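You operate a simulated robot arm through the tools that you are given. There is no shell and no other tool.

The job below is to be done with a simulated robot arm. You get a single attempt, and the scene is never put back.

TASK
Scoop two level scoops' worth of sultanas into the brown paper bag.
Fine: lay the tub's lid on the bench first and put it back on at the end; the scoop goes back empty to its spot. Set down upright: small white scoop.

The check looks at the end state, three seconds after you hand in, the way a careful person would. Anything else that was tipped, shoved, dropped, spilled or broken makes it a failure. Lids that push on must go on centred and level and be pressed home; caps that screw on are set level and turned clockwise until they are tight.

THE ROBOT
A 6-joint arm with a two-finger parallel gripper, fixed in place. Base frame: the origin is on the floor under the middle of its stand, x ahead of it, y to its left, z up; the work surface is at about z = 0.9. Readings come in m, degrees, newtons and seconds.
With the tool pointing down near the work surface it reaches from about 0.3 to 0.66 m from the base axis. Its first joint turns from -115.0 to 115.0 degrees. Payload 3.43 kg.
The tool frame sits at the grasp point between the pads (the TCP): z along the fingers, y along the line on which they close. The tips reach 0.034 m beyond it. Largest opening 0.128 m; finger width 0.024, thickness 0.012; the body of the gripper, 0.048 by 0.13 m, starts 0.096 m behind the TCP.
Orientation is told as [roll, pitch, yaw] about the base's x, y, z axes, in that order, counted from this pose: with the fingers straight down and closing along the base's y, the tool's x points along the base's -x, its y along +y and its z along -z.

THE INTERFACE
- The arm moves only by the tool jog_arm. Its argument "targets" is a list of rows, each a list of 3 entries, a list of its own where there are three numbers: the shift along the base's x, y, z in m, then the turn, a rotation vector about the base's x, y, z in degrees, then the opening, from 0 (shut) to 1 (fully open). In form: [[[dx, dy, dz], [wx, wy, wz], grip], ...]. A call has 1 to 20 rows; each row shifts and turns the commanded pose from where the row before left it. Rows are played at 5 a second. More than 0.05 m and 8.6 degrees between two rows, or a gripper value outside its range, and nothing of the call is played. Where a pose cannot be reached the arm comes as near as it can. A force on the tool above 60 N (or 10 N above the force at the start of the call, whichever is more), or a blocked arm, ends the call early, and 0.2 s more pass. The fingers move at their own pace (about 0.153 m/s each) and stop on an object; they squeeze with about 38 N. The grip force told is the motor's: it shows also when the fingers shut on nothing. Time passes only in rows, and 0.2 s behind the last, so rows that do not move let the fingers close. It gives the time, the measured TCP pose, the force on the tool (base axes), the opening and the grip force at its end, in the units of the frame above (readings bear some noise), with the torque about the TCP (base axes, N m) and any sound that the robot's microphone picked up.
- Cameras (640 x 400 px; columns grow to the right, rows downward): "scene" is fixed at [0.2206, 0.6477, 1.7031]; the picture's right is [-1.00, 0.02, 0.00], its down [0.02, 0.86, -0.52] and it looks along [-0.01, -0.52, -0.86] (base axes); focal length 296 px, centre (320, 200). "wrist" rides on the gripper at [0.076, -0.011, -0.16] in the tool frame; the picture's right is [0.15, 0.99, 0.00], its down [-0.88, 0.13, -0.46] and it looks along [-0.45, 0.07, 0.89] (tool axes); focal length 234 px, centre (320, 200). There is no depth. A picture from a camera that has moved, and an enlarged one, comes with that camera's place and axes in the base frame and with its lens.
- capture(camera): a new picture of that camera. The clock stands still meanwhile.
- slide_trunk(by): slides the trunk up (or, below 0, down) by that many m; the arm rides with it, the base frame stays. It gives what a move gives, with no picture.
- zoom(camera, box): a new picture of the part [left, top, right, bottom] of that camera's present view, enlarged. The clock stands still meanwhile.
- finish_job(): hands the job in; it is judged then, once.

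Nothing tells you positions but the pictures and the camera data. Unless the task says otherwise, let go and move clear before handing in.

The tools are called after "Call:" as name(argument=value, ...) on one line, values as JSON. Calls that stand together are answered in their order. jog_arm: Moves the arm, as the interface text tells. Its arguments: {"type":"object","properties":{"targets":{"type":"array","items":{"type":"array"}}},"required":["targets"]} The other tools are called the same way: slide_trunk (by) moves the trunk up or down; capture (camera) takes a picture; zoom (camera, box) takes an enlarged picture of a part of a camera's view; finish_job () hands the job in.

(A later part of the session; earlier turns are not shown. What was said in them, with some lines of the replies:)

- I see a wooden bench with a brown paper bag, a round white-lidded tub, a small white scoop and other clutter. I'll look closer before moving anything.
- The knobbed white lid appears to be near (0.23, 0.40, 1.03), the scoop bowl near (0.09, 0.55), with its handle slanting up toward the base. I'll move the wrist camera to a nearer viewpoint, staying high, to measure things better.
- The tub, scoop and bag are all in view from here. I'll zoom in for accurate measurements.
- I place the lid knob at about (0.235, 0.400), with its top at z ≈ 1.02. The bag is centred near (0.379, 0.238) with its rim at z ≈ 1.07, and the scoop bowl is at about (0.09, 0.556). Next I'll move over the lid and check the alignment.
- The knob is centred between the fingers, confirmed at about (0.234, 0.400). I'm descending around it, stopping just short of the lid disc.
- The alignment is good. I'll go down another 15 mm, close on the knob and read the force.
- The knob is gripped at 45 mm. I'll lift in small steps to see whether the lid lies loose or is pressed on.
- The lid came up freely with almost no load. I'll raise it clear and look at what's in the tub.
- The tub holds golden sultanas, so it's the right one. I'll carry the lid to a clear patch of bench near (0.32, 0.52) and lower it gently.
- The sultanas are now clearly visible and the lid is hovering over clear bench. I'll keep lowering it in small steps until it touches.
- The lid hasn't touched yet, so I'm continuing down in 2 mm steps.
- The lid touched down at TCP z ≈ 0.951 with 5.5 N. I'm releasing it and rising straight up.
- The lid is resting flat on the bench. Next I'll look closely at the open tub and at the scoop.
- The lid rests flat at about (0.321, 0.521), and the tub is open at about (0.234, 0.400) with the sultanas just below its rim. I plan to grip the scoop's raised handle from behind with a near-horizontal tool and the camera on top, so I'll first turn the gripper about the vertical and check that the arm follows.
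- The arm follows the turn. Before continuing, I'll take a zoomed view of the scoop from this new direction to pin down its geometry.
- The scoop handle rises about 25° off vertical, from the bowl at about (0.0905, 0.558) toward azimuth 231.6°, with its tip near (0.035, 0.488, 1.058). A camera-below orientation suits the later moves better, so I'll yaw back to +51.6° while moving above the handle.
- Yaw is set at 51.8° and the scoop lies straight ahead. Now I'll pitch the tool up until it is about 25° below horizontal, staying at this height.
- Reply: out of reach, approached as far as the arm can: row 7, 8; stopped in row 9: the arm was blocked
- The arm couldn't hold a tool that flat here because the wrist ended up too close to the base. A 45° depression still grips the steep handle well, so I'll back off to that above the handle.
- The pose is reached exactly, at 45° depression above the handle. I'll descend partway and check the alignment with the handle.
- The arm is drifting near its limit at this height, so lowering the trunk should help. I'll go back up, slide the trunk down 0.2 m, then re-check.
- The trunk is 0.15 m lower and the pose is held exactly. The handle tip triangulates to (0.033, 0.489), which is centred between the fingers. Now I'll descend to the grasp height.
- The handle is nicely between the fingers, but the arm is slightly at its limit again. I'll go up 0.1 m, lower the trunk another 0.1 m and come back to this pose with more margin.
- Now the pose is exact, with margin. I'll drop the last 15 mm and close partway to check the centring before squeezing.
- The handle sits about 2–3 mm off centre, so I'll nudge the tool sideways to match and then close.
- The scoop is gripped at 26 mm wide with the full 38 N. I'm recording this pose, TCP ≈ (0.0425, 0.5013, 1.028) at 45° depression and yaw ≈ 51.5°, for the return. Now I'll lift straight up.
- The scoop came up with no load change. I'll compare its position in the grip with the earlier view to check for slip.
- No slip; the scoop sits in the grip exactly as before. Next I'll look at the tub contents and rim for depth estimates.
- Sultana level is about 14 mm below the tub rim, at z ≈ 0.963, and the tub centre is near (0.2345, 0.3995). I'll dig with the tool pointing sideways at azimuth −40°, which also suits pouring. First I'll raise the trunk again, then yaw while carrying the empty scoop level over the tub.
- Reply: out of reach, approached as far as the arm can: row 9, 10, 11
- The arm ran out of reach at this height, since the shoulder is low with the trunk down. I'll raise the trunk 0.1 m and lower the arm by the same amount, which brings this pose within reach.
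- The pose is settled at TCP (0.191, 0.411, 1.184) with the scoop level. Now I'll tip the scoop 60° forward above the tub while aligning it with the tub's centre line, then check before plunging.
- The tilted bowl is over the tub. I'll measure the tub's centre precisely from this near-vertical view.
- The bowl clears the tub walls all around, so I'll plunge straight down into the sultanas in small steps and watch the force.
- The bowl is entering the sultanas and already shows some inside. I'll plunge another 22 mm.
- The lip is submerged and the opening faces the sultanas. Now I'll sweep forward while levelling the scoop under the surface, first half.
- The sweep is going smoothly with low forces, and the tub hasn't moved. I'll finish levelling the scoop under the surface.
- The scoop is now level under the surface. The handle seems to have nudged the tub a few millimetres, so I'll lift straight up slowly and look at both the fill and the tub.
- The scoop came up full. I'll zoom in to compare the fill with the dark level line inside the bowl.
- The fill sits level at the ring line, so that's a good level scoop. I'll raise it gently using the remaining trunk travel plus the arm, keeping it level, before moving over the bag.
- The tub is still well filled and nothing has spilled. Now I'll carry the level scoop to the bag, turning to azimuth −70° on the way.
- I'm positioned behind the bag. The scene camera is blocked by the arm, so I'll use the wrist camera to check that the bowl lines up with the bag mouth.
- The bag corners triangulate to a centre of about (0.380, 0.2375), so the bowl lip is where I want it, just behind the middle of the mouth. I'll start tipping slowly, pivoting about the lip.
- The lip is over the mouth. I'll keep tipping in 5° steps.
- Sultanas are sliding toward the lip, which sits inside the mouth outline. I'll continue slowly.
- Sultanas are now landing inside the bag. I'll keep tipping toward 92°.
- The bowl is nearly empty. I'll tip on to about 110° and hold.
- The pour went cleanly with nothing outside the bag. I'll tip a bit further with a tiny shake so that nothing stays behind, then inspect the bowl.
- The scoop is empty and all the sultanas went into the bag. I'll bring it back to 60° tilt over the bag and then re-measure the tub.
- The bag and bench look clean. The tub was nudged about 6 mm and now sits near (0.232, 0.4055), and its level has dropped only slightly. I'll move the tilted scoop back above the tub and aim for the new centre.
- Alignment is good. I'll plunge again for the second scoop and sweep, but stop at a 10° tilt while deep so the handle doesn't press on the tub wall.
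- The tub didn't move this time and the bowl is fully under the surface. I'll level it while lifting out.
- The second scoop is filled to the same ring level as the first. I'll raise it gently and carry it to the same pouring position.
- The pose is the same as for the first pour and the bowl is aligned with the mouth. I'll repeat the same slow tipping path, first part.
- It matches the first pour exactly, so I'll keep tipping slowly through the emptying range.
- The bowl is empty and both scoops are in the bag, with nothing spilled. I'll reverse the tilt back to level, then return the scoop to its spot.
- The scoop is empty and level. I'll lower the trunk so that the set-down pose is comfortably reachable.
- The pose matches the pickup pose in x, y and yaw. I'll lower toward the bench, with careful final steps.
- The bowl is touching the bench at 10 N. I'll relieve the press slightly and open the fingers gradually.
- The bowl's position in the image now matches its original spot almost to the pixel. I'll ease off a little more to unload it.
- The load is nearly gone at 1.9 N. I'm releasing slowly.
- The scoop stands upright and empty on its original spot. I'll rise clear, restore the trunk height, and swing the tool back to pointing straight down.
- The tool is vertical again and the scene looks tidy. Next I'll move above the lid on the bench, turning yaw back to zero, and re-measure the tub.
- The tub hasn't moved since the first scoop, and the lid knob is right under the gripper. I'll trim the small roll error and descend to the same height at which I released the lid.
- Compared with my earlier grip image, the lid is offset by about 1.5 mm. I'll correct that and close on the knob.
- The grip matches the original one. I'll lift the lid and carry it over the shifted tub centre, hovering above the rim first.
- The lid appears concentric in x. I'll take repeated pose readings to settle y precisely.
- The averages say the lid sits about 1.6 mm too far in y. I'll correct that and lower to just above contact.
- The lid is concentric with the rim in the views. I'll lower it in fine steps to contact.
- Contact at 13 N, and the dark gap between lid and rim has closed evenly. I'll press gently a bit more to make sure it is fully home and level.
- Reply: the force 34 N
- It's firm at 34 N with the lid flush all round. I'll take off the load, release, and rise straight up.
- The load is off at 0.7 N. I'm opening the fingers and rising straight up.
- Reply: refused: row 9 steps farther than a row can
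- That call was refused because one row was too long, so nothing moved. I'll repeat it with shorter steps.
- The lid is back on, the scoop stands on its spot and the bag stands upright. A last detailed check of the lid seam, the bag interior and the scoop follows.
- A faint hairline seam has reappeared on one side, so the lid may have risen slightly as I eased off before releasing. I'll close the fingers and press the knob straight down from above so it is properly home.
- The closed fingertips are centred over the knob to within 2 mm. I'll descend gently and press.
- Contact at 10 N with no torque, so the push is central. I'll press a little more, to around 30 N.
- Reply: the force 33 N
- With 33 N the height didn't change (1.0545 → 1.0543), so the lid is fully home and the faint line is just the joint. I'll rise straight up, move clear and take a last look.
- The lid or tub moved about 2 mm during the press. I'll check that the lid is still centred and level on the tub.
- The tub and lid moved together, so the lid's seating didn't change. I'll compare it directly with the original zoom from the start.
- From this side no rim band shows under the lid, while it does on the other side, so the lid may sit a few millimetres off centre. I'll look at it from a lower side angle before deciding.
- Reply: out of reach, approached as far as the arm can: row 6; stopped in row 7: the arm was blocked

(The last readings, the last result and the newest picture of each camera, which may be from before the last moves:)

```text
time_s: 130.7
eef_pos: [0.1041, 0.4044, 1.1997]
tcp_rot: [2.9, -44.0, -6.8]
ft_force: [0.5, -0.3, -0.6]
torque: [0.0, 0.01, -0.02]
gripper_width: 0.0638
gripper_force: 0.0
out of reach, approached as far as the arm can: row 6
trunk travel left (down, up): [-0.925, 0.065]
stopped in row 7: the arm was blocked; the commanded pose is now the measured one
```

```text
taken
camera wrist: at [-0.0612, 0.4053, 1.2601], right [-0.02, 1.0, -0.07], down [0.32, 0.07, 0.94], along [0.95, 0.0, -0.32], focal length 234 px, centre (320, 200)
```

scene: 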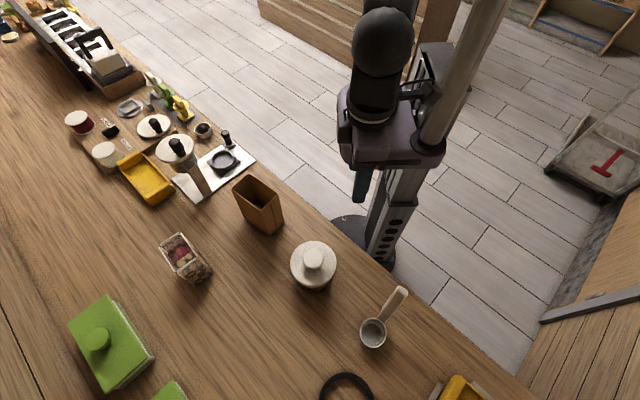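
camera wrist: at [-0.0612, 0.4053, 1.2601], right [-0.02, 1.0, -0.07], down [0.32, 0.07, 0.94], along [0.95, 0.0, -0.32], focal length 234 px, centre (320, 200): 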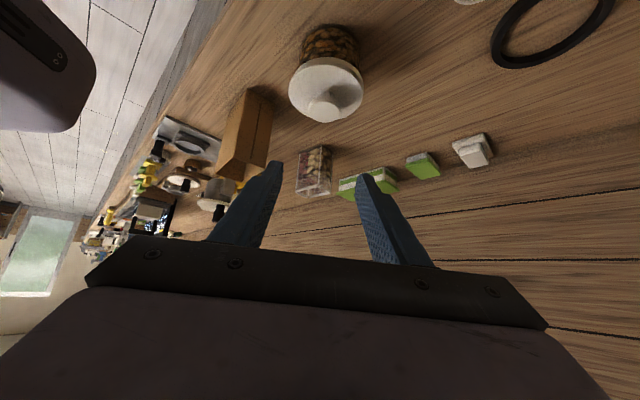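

Call:
zoom(camera="wrist", box=[280, 15, 375, 125])

Call:
zoom(camera="wrist", box=[285, 20, 370, 85])

```text
3.64 times, centred on (328, 70) of wrist
camera zoom: at [-0.0612, 0.4053, 1.2601], right [-0.02, 1.0, -0.07], down [0.32, 0.07, 0.94], along [0.95, 0.0, -0.32], focal length 852 px, centre (293, 673)
```

zoom: 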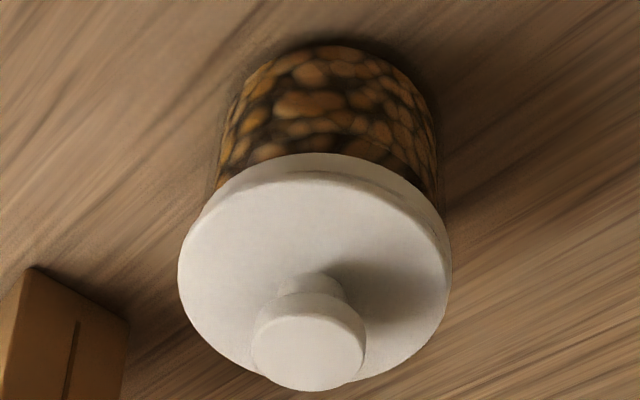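

```text
6.15 times, centred on (328, 52) of wrist
camera zoom: at [-0.0612, 0.4053, 1.2601], right [-0.02, 1.0, -0.07], down [0.32, 0.07, 0.94], along [0.95, 0.0, -0.32], focal length 1441 px, centre (274, 1108)
```

zoom: 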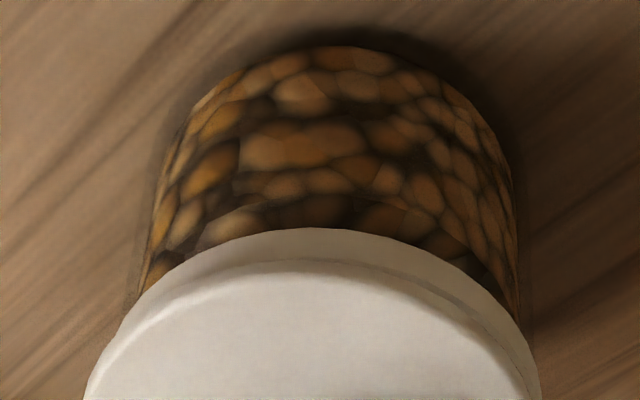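

From the side I measure the lid sitting about 2.7 mm off centre in −y on the tub (tub axis y ≈ 0.4056, lid ≈ 0.4029), with x fine. I'll re-grip the knob, lift a few millimetres, shift it and press it home again. First I'll return to tool-down above it.

Call:
jog_arm(targets=[[[0.0212, -0.0003, -0.002], [-0.02, 7.35, 0.89], 0.7], [[0.0212, -0.0003, -0.002], [-0.02, 7.35, 0.89], 1], [[0.0212, -0.0003, -0.002], [-0.02, 7.35, 0.89], 1], [[0.0212, -0.0003, -0.002], [-0.02, 7.35, 0.89], 1], [[0.0212, -0.0003, -0.002], [-0.02, 7.35, 0.89], 1], [[0.0212, -0.0003, -0.002], [-0.02, 7.35, 0.89], 1], [[0, 0, 0], [0, 0, 0], 1]])

Call:
jog_arm(targets=[[[0, 0, 0], [0, 0, 0], 1]])

Call:
zoom(camera="wrist", box=[250, 80, 390, 220])

```text
time_s: 132.3
eef_pos: [0.2277, 0.4041, 1.1879]
tcp_rot: [0.0, 0.1, 0.1]
ft_force: [-0.9, -0.8, -0.6]
torque: [0.0, 0.0, 0.01]
gripper_width: 0.1281
gripper_force: 0.2
trunk travel left (down, up): [-0.925, 0.065]
```

```text
time_s: 132.7
eef_pos: [0.2298, 0.4036, 1.188]
tcp_rot: [-0.1, -0.1, 0.3]
ft_force: [0.7, -0.6, -0.2]
torque: [0.02, -0.01, -0.01]
gripper_width: 0.128
gripper_force: 0.0
trunk travel left (down, up): [-0.925, 0.065]
```

```text
2.86 times, centred on (320, 150) of wrist
camera zoom: at [0.1536, 0.3928, 1.3466], right [-0.15, 0.99, 0.0], down [0.88, 0.13, 0.46], along [0.45, 0.07, -0.89], focal length 669 px, centre (320, 343)
```

zoom: 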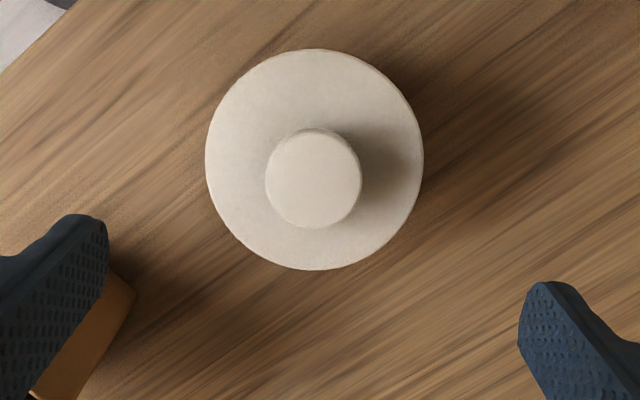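

The knob is at about (0.2315, 0.4018). I'll descend around it and grip, without pulling on it sideways.

Call:
jog_arm(targets=[[[0.0025, -0.0018, -0.04], [0, 0, -0.1], 1], [[0, 0, -0.04], [0, 0, 0], 1], [[0, 0, -0.035], [0, 0, 0], 1], [[0, 0, -0.025], [0, 0, 0], 1], [[0, 0, -0.012], [0, 0, 0], 1], [[0, 0, 0], [0, 0, 0], 1]])

Call:
jog_arm(targets=[[[0, 0, 0], [0, 0, 0], 1]])

Call:
zoom(camera="wrist", box=[240, 80, 400, 240])

```text
time_s: 134.1
eef_pos: [0.2323, 0.4019, 1.0337]
tcp_rot: [0.0, 0.1, 0.0]
ft_force: [-0.3, 0.0, 0.3]
torque: [0.01, 0.03, 0.01]
gripper_width: 0.1281
gripper_force: 0.2
trunk travel left (down, up): [-0.925, 0.065]
```

```text
time_s: 134.5
eef_pos: [0.2324, 0.4014, 1.0343]
tcp_rot: [0.0, -0.1, 0.2]
ft_force: [0.2, -0.1, -0.7]
torque: [0.0, -0.04, 0.01]
gripper_width: 0.1279
gripper_force: 0.0
trunk travel left (down, up): [-0.925, 0.065]
```

```text
2.50 times, centred on (320, 160) of wrist
camera zoom: at [0.1567, 0.3908, 1.1934], right [-0.15, 0.99, 0.0], down [0.88, 0.13, 0.46], along [0.45, 0.07, -0.89], focal length 585 px, centre (320, 300)
```

zoom: 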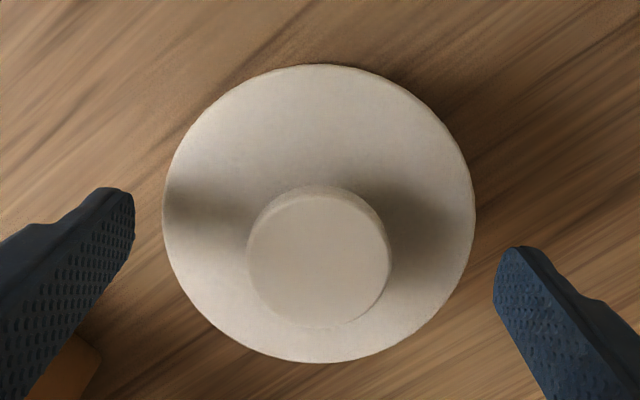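

The knob is centred to within half a millimetre. I'll lower 5 mm and close.

Call:
jog_arm(targets=[[[0, 0, -0.005], [0, 0, 0], 1], [[0, 0, 0], [0, 0, 0], 0.6], [[0, 0, 0], [0, 0, 0], 0.42], [[0, 0, 0], [0, 0, 0], 0.33], [[0, 0, 0], [0, 0, 0], 0.25], [[0, 0, 0], [0, 0, 0], 0.25]])

Call:
zoom(camera="scene", box=[288, 262, 338, 302])

```text
time_s: 135.9
eef_pos: [0.2336, 0.4015, 1.028]
tcp_rot: [0.0, 0.0, 0.1]
ft_force: [0.1, -0.1, -0.2]
torque: [-0.02, -0.03, 0.0]
gripper_width: 0.0449
gripper_force: 38.1
trunk travel left (down, up): [-0.925, 0.065]
```

```text
10.00 times, centred on (313, 282) of scene
camera zoom: at [0.2206, 0.6477, 1.7031], right [-1.0, 0.02, 0.0], down [0.02, 0.86, -0.52], along [-0.01, -0.52, -0.86], focal length 2963 px, centre (390, -620)
```

zoom: 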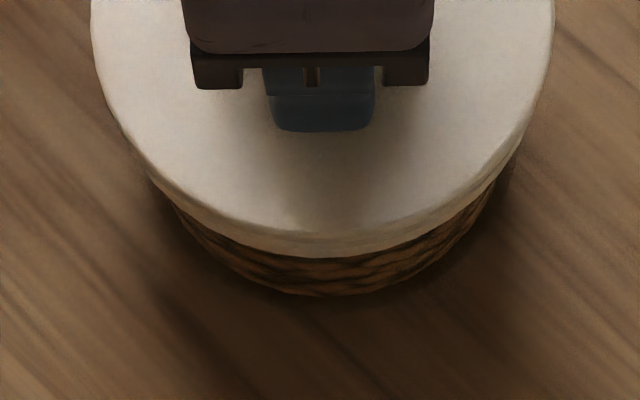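

Gripped with no movement. I'll lift 5 mm, shift +2.7 mm in y and look.

Call:
jog_arm(targets=[[[0, 0, 0.003], [0, 0, 0], 0.25], [[0, 0, 0.003], [0, 0, 0], 0.25], [[0, 0.0027, 0], [0, 0, 0], 0.25], [[0, 0, 0], [0, 0, 0], 0.25]])

Call:
zoom(camera="scene", box=[288, 262, 338, 302])

Call:
zoom(camera="scene", box=[280, 230, 345, 300])

```text
time_s: 136.9
eef_pos: [0.233, 0.4031, 1.0354]
tcp_rot: [0.0, -0.1, 0.2]
ft_force: [0.4, 0.0, -0.6]
torque: [-0.03, -0.01, -0.02]
gripper_width: 0.0449
gripper_force: 38.3
trunk travel left (down, up): [-0.925, 0.065]
```

```text
10.00 times, centred on (313, 282) of scene
camera zoom: at [0.2206, 0.6477, 1.7031], right [-1.0, 0.02, 0.0], down [0.02, 0.86, -0.52], along [-0.01, -0.52, -0.86], focal length 2963 px, centre (390, -620)
```

zoom: 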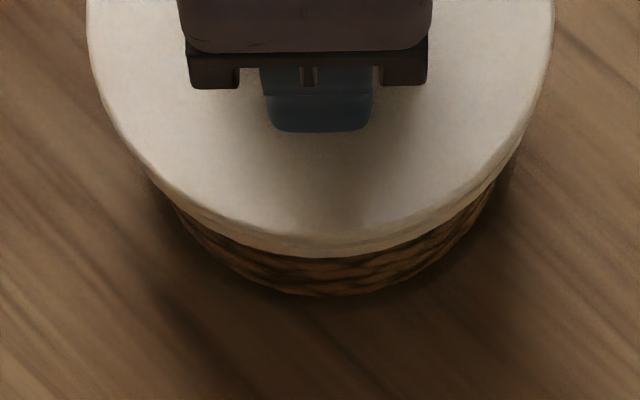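

```text
5.71 times, centred on (312, 265) of scene
camera zoom: at [0.2206, 0.6477, 1.7031], right [-1.0, 0.02, 0.0], down [0.02, 0.86, -0.52], along [-0.01, -0.52, -0.86], focal length 1693 px, centre (363, -171)
```

zoom: 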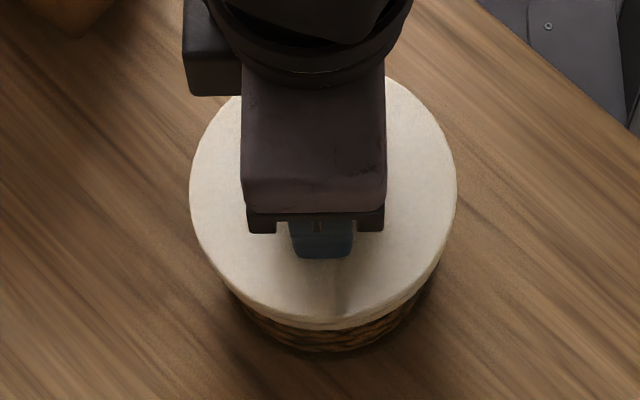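

The lid is now centred over the rim band. I'll lower and press it home.

Call:
jog_arm(targets=[[[0, 0, -0.002], [0, 0, 0], 0.25], [[0, 0, -0.002], [0, 0, 0], 0.25], [[0, 0, -0.0015], [0, 0, 0], 0.25], [[0, 0, 0], [0, 0, 0], 0.25]])

```text
time_s: 137.9
eef_pos: [0.2319, 0.4035, 1.0283]
tcp_rot: [0.0, -0.1, 0.1]
ft_force: [-0.2, -0.7, -0.2]
torque: [0.05, -0.02, -0.03]
gripper_width: 0.0447
gripper_force: 38.2
trunk travel left (down, up): [-0.925, 0.065]
```

Call:
jog_arm(targets=[[[0, 0, -0.001], [0, 0, 0], 0.25], [[0, 0, -0.001], [0, 0, 0], 0.25], [[0, 0, 0], [0, 0, 0], 0.25]])

```text
time_s: 138.7
eef_pos: [0.2312, 0.4049, 1.0287]
tcp_rot: [0.1, -0.1, 0.0]
ft_force: [0.1, 0.1, 8.4]
torque: [-0.09, 0.11, -0.14]
gripper_width: 0.0449
gripper_force: 38.6
trunk travel left (down, up): [-0.925, 0.065]
```

Contact at 8 N. I'll press to about 20 N, then open while still lightly loaded so the lid isn't lifted.

Call:
jog_arm(targets=[[[0, 0, -0.001], [0, 0, 0], 0.25], [[0, 0, 0], [0, 0, 0], 0.25]])

Call:
jog_arm(targets=[[[0, 0, 0.0015], [0, 0, 0], 0.25], [[0, 0, 0], [0, 0, 0], 0.25]])

Call:
jog_arm(targets=[[[0, 0, 0], [0, 0, 0], 0.37], [[0, 0, 0], [0, 0, 0], 0.42], [[0, 0, 0], [0, 0, 0], 0.55], [[0, 0, 0], [0, 0, 0], 0.8], [[0, 0, 0], [0, 0, 0], 1], [[0, 0, 0], [0, 0, 0], 1]])

Call:
zoom(camera="scene", box=[288, 262, 338, 302])

```text
time_s: 139.3
eef_pos: [0.2318, 0.4035, 1.0286]
tcp_rot: [0.2, -0.1, 0.1]
ft_force: [-0.2, 0.9, 14.1]
torque: [-0.04, 0.1, -0.13]
gripper_width: 0.0449
gripper_force: 38.2
trunk travel left (down, up): [-0.925, 0.065]
```

```text
time_s: 139.9
eef_pos: [0.2327, 0.4043, 1.0277]
tcp_rot: [0.0, -0.1, 0.1]
ft_force: [0.6, 1.3, 4.9]
torque: [0.18, -0.23, 0.02]
gripper_width: 0.0448
gripper_force: 37.8
trunk travel left (down, up): [-0.925, 0.065]
```

```text
time_s: 141.3
eef_pos: [0.2318, 0.4028, 1.0299]
tcp_rot: [0.0, -0.1, 0.1]
ft_force: [-0.3, 0.2, 0.4]
torque: [0.02, 0.0, -0.01]
gripper_width: 0.1279
gripper_force: 0.0
trunk travel left (down, up): [-0.925, 0.065]
```

```text
10.00 times, centred on (313, 282) of scene
camera zoom: at [0.2206, 0.6477, 1.7031], right [-1.0, 0.02, 0.0], down [0.02, 0.86, -0.52], along [-0.01, -0.52, -0.86], focal length 2963 px, centre (390, -620)
```

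zoom: 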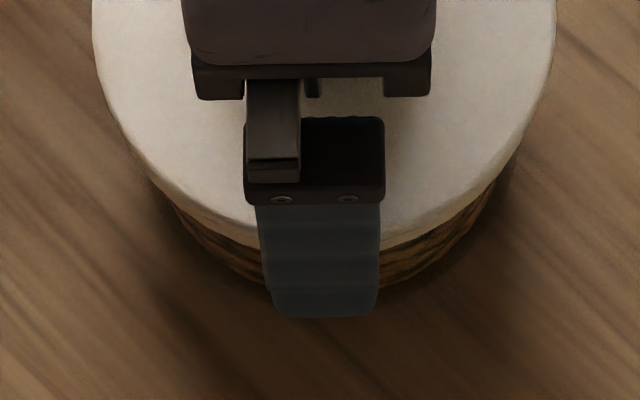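

Released. I'll rise straight up, clear out, and check the centring again from both sides.

Call:
jog_arm(targets=[[[0, 0, 0.02], [0, 0, 0], 1], [[0, 0, 0.04], [0, 0, 0], 1], [[0, 0, 0.045], [0, 0, 0], 1], [[0, 0, 0.045], [0, 0, 0], 1], [[-0.02, 0, 0.01], [0, 0, 0], 0.7], [[-0.02, 0, 0], [0, -7, 0], 0.5], [[-0.02, 0, 0], [0, -7, 0], 0.5], [[-0.02, 0, 0], [0, -7, 0], 0.5], [[-0.02, 0, 0], [0, -7, 0], 0.5], [[-0.01, 0, 0], [0, -7, 0], 0.5], [[0, 0, 0], [0, 0, 0], 0.5]])

Call:
capture(camera="wrist")

Call:
zoom(camera="scene", box=[288, 262, 338, 302])

```text
time_s: 143.7
eef_pos: [0.1232, 0.4022, 1.1885]
tcp_rot: [0.1, -35.1, 0.1]
ft_force: [0.6, 0.3, 0.3]
torque: [-0.02, 0.0, 0.0]
gripper_width: 0.0639
gripper_force: 0.1
trunk travel left (down, up): [-0.925, 0.065]
```

```text
taken
camera wrist: at [-0.0306, 0.3917, 1.2755], right [-0.12, 0.99, -0.08], down [0.46, 0.13, 0.88], along [0.88, 0.07, -0.47], focal length 234 px, centre (320, 200)
```

wrist: 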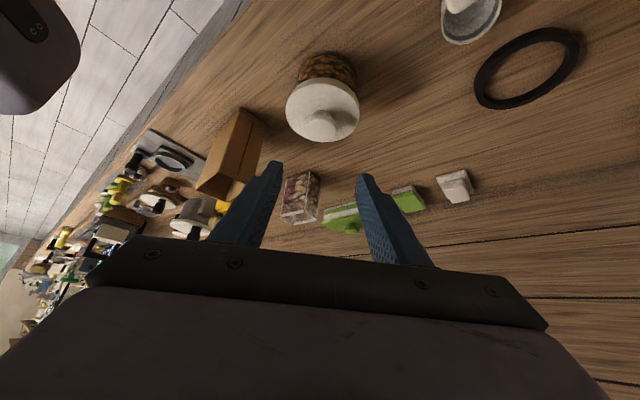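

```text
10.00 times, centred on (313, 282) of scene
camera zoom: at [0.2206, 0.6477, 1.7031], right [-1.0, 0.02, 0.0], down [0.02, 0.86, -0.52], along [-0.01, -0.52, -0.86], focal length 2963 px, centre (390, -620)
```

zoom: 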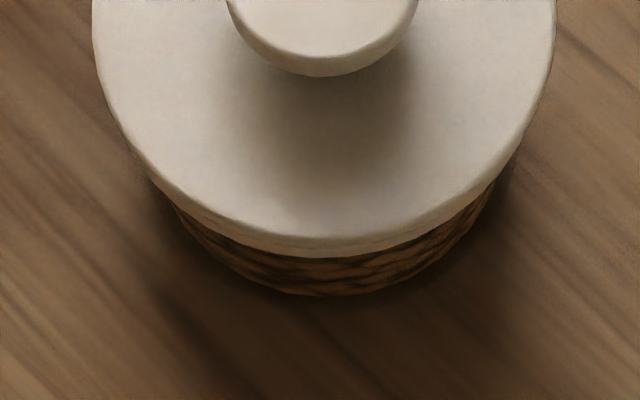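

Call:
zoom(camera="wrist", box=[275, 40, 370, 150])

Call:
zoom(camera="wrist", box=[280, 45, 365, 110])

```text
3.64 times, centred on (322, 95) of wrist
camera zoom: at [-0.0306, 0.3917, 1.2755], right [-0.12, 0.99, -0.08], down [0.46, 0.13, 0.88], along [0.88, 0.07, -0.47], focal length 852 px, centre (311, 582)
```

zoom: 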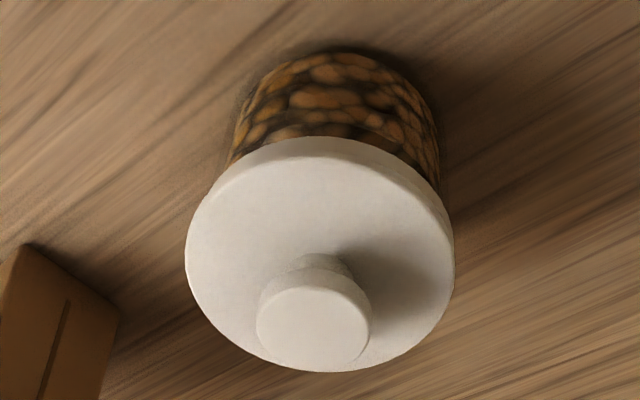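

```text
6.15 times, centred on (322, 78) of wrist
camera zoom: at [-0.0306, 0.3917, 1.2755], right [-0.12, 0.99, -0.08], down [0.46, 0.13, 0.88], along [0.88, 0.07, -0.47], focal length 1441 px, centre (305, 954)
```

zoom: 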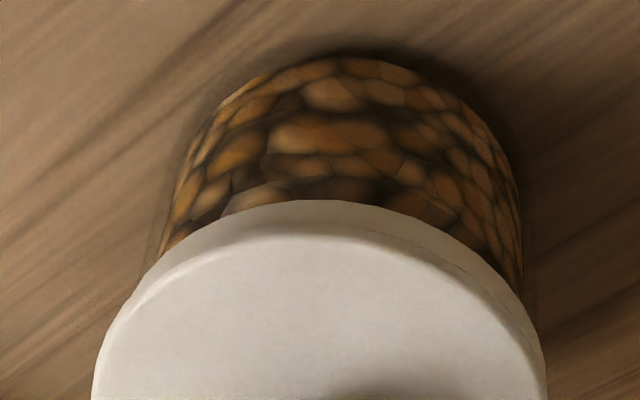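

From the side the lid centre (y ≈ 0.4041) and tub axis (≈ 0.4047) now agree to under a millimetre, and the seam is closed all round. I'll move the arm well clear and take a final look.

Call:
jog_arm(targets=[[[0, 0, 0.03], [0, 0, 0], 0.5], [[0, -0.02, 0.03], [0, 7, 0], 0.5], [[0, -0.03, 0.03], [0, 7, 0], 0.5], [[0, -0.03, 0.02], [0, 7, 0], 0.5], [[0, -0.03, 0], [0, 7, 0], 0.5], [[0, -0.02, 0], [0, 7, 0], 0.5], [[0, 0, 0], [0, 0, 0], 0.5]])

Call:
capture(camera="scene")

Call:
zoom(camera="scene", box=[220, 160, 440, 360])

Call:
capture(camera="wrist")

```text
time_s: 145.3
eef_pos: [0.1217, 0.2737, 1.2994]
tcp_rot: [0.0, 0.1, 0.2]
ft_force: [0.1, -0.5, 0.2]
torque: [0.0, 0.02, 0.03]
gripper_width: 0.064
gripper_force: 0.0
trunk travel left (down, up): [-0.925, 0.065]
```

```text
taken
```

scene: 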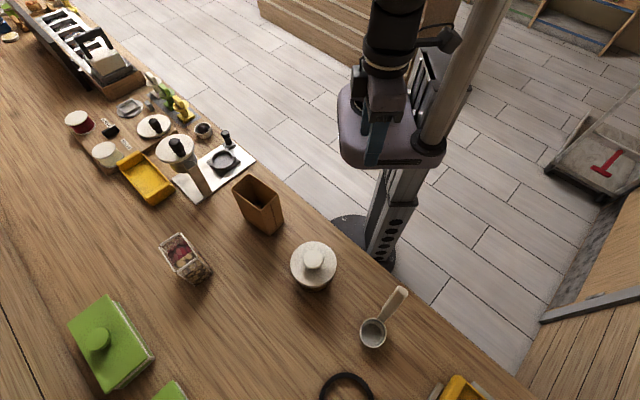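

```text
2.00 times, centred on (330, 260) of scene
camera zoom: at [0.2206, 0.6477, 1.7031], right [-1.0, 0.02, 0.0], down [0.02, 0.86, -0.52], along [-0.01, -0.52, -0.86], focal length 592 px, centre (300, 80)
```

zoom: 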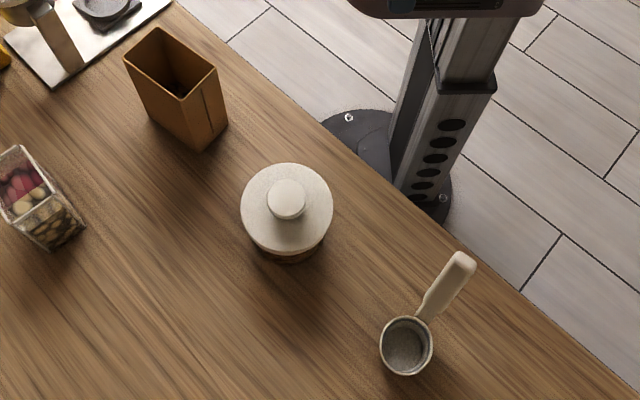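

```text
taken
camera wrist: at [0.0463, 0.2626, 1.4578], right [-0.15, 0.99, 0.0], down [0.88, 0.13, 0.46], along [0.45, 0.07, -0.89], focal length 234 px, centre (320, 200)
```

wrist: 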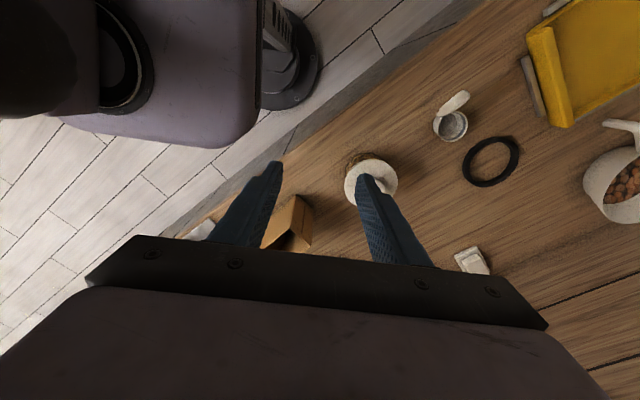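

The bag stands upright with the two scoops of sultanas in it, and the empty scoop is upright on its spot. The lid is centred and seated on the tub, there are no spills, and the arm is clear, so I'm handing in.

Call:
finish_job()

```text
The job is handed in.
```

I put two level scoops of sultanas into the brown paper bag, and the job is handed in. I don't have the check's verdict yet.

- **Sultanas:** both scoops came up filled to the dark line inside the bowl. Both went fully into the bag, and I saw no spills in any picture.
- **Scoop:** it is empty and standing upright, within about 2 mm of where it started.
- **Lid:** it is back on the tub and flush all round. My first placement was about 2.7 mm off centre, so I lifted it and set it again. From the side it now measures within a millimetre of centre. The final press was about 14 N, and the lid sat no lower under harder presses.
- **Tub:** the scoop handle pushed it about 6 mm during the first scoop, and it slid back a little while I pressed the lid. It ended roughly 3–4 mm from its original position.

I saw nothing else on the bench moved or tipped, and the arm was clear with the gripper empty when I handed in.
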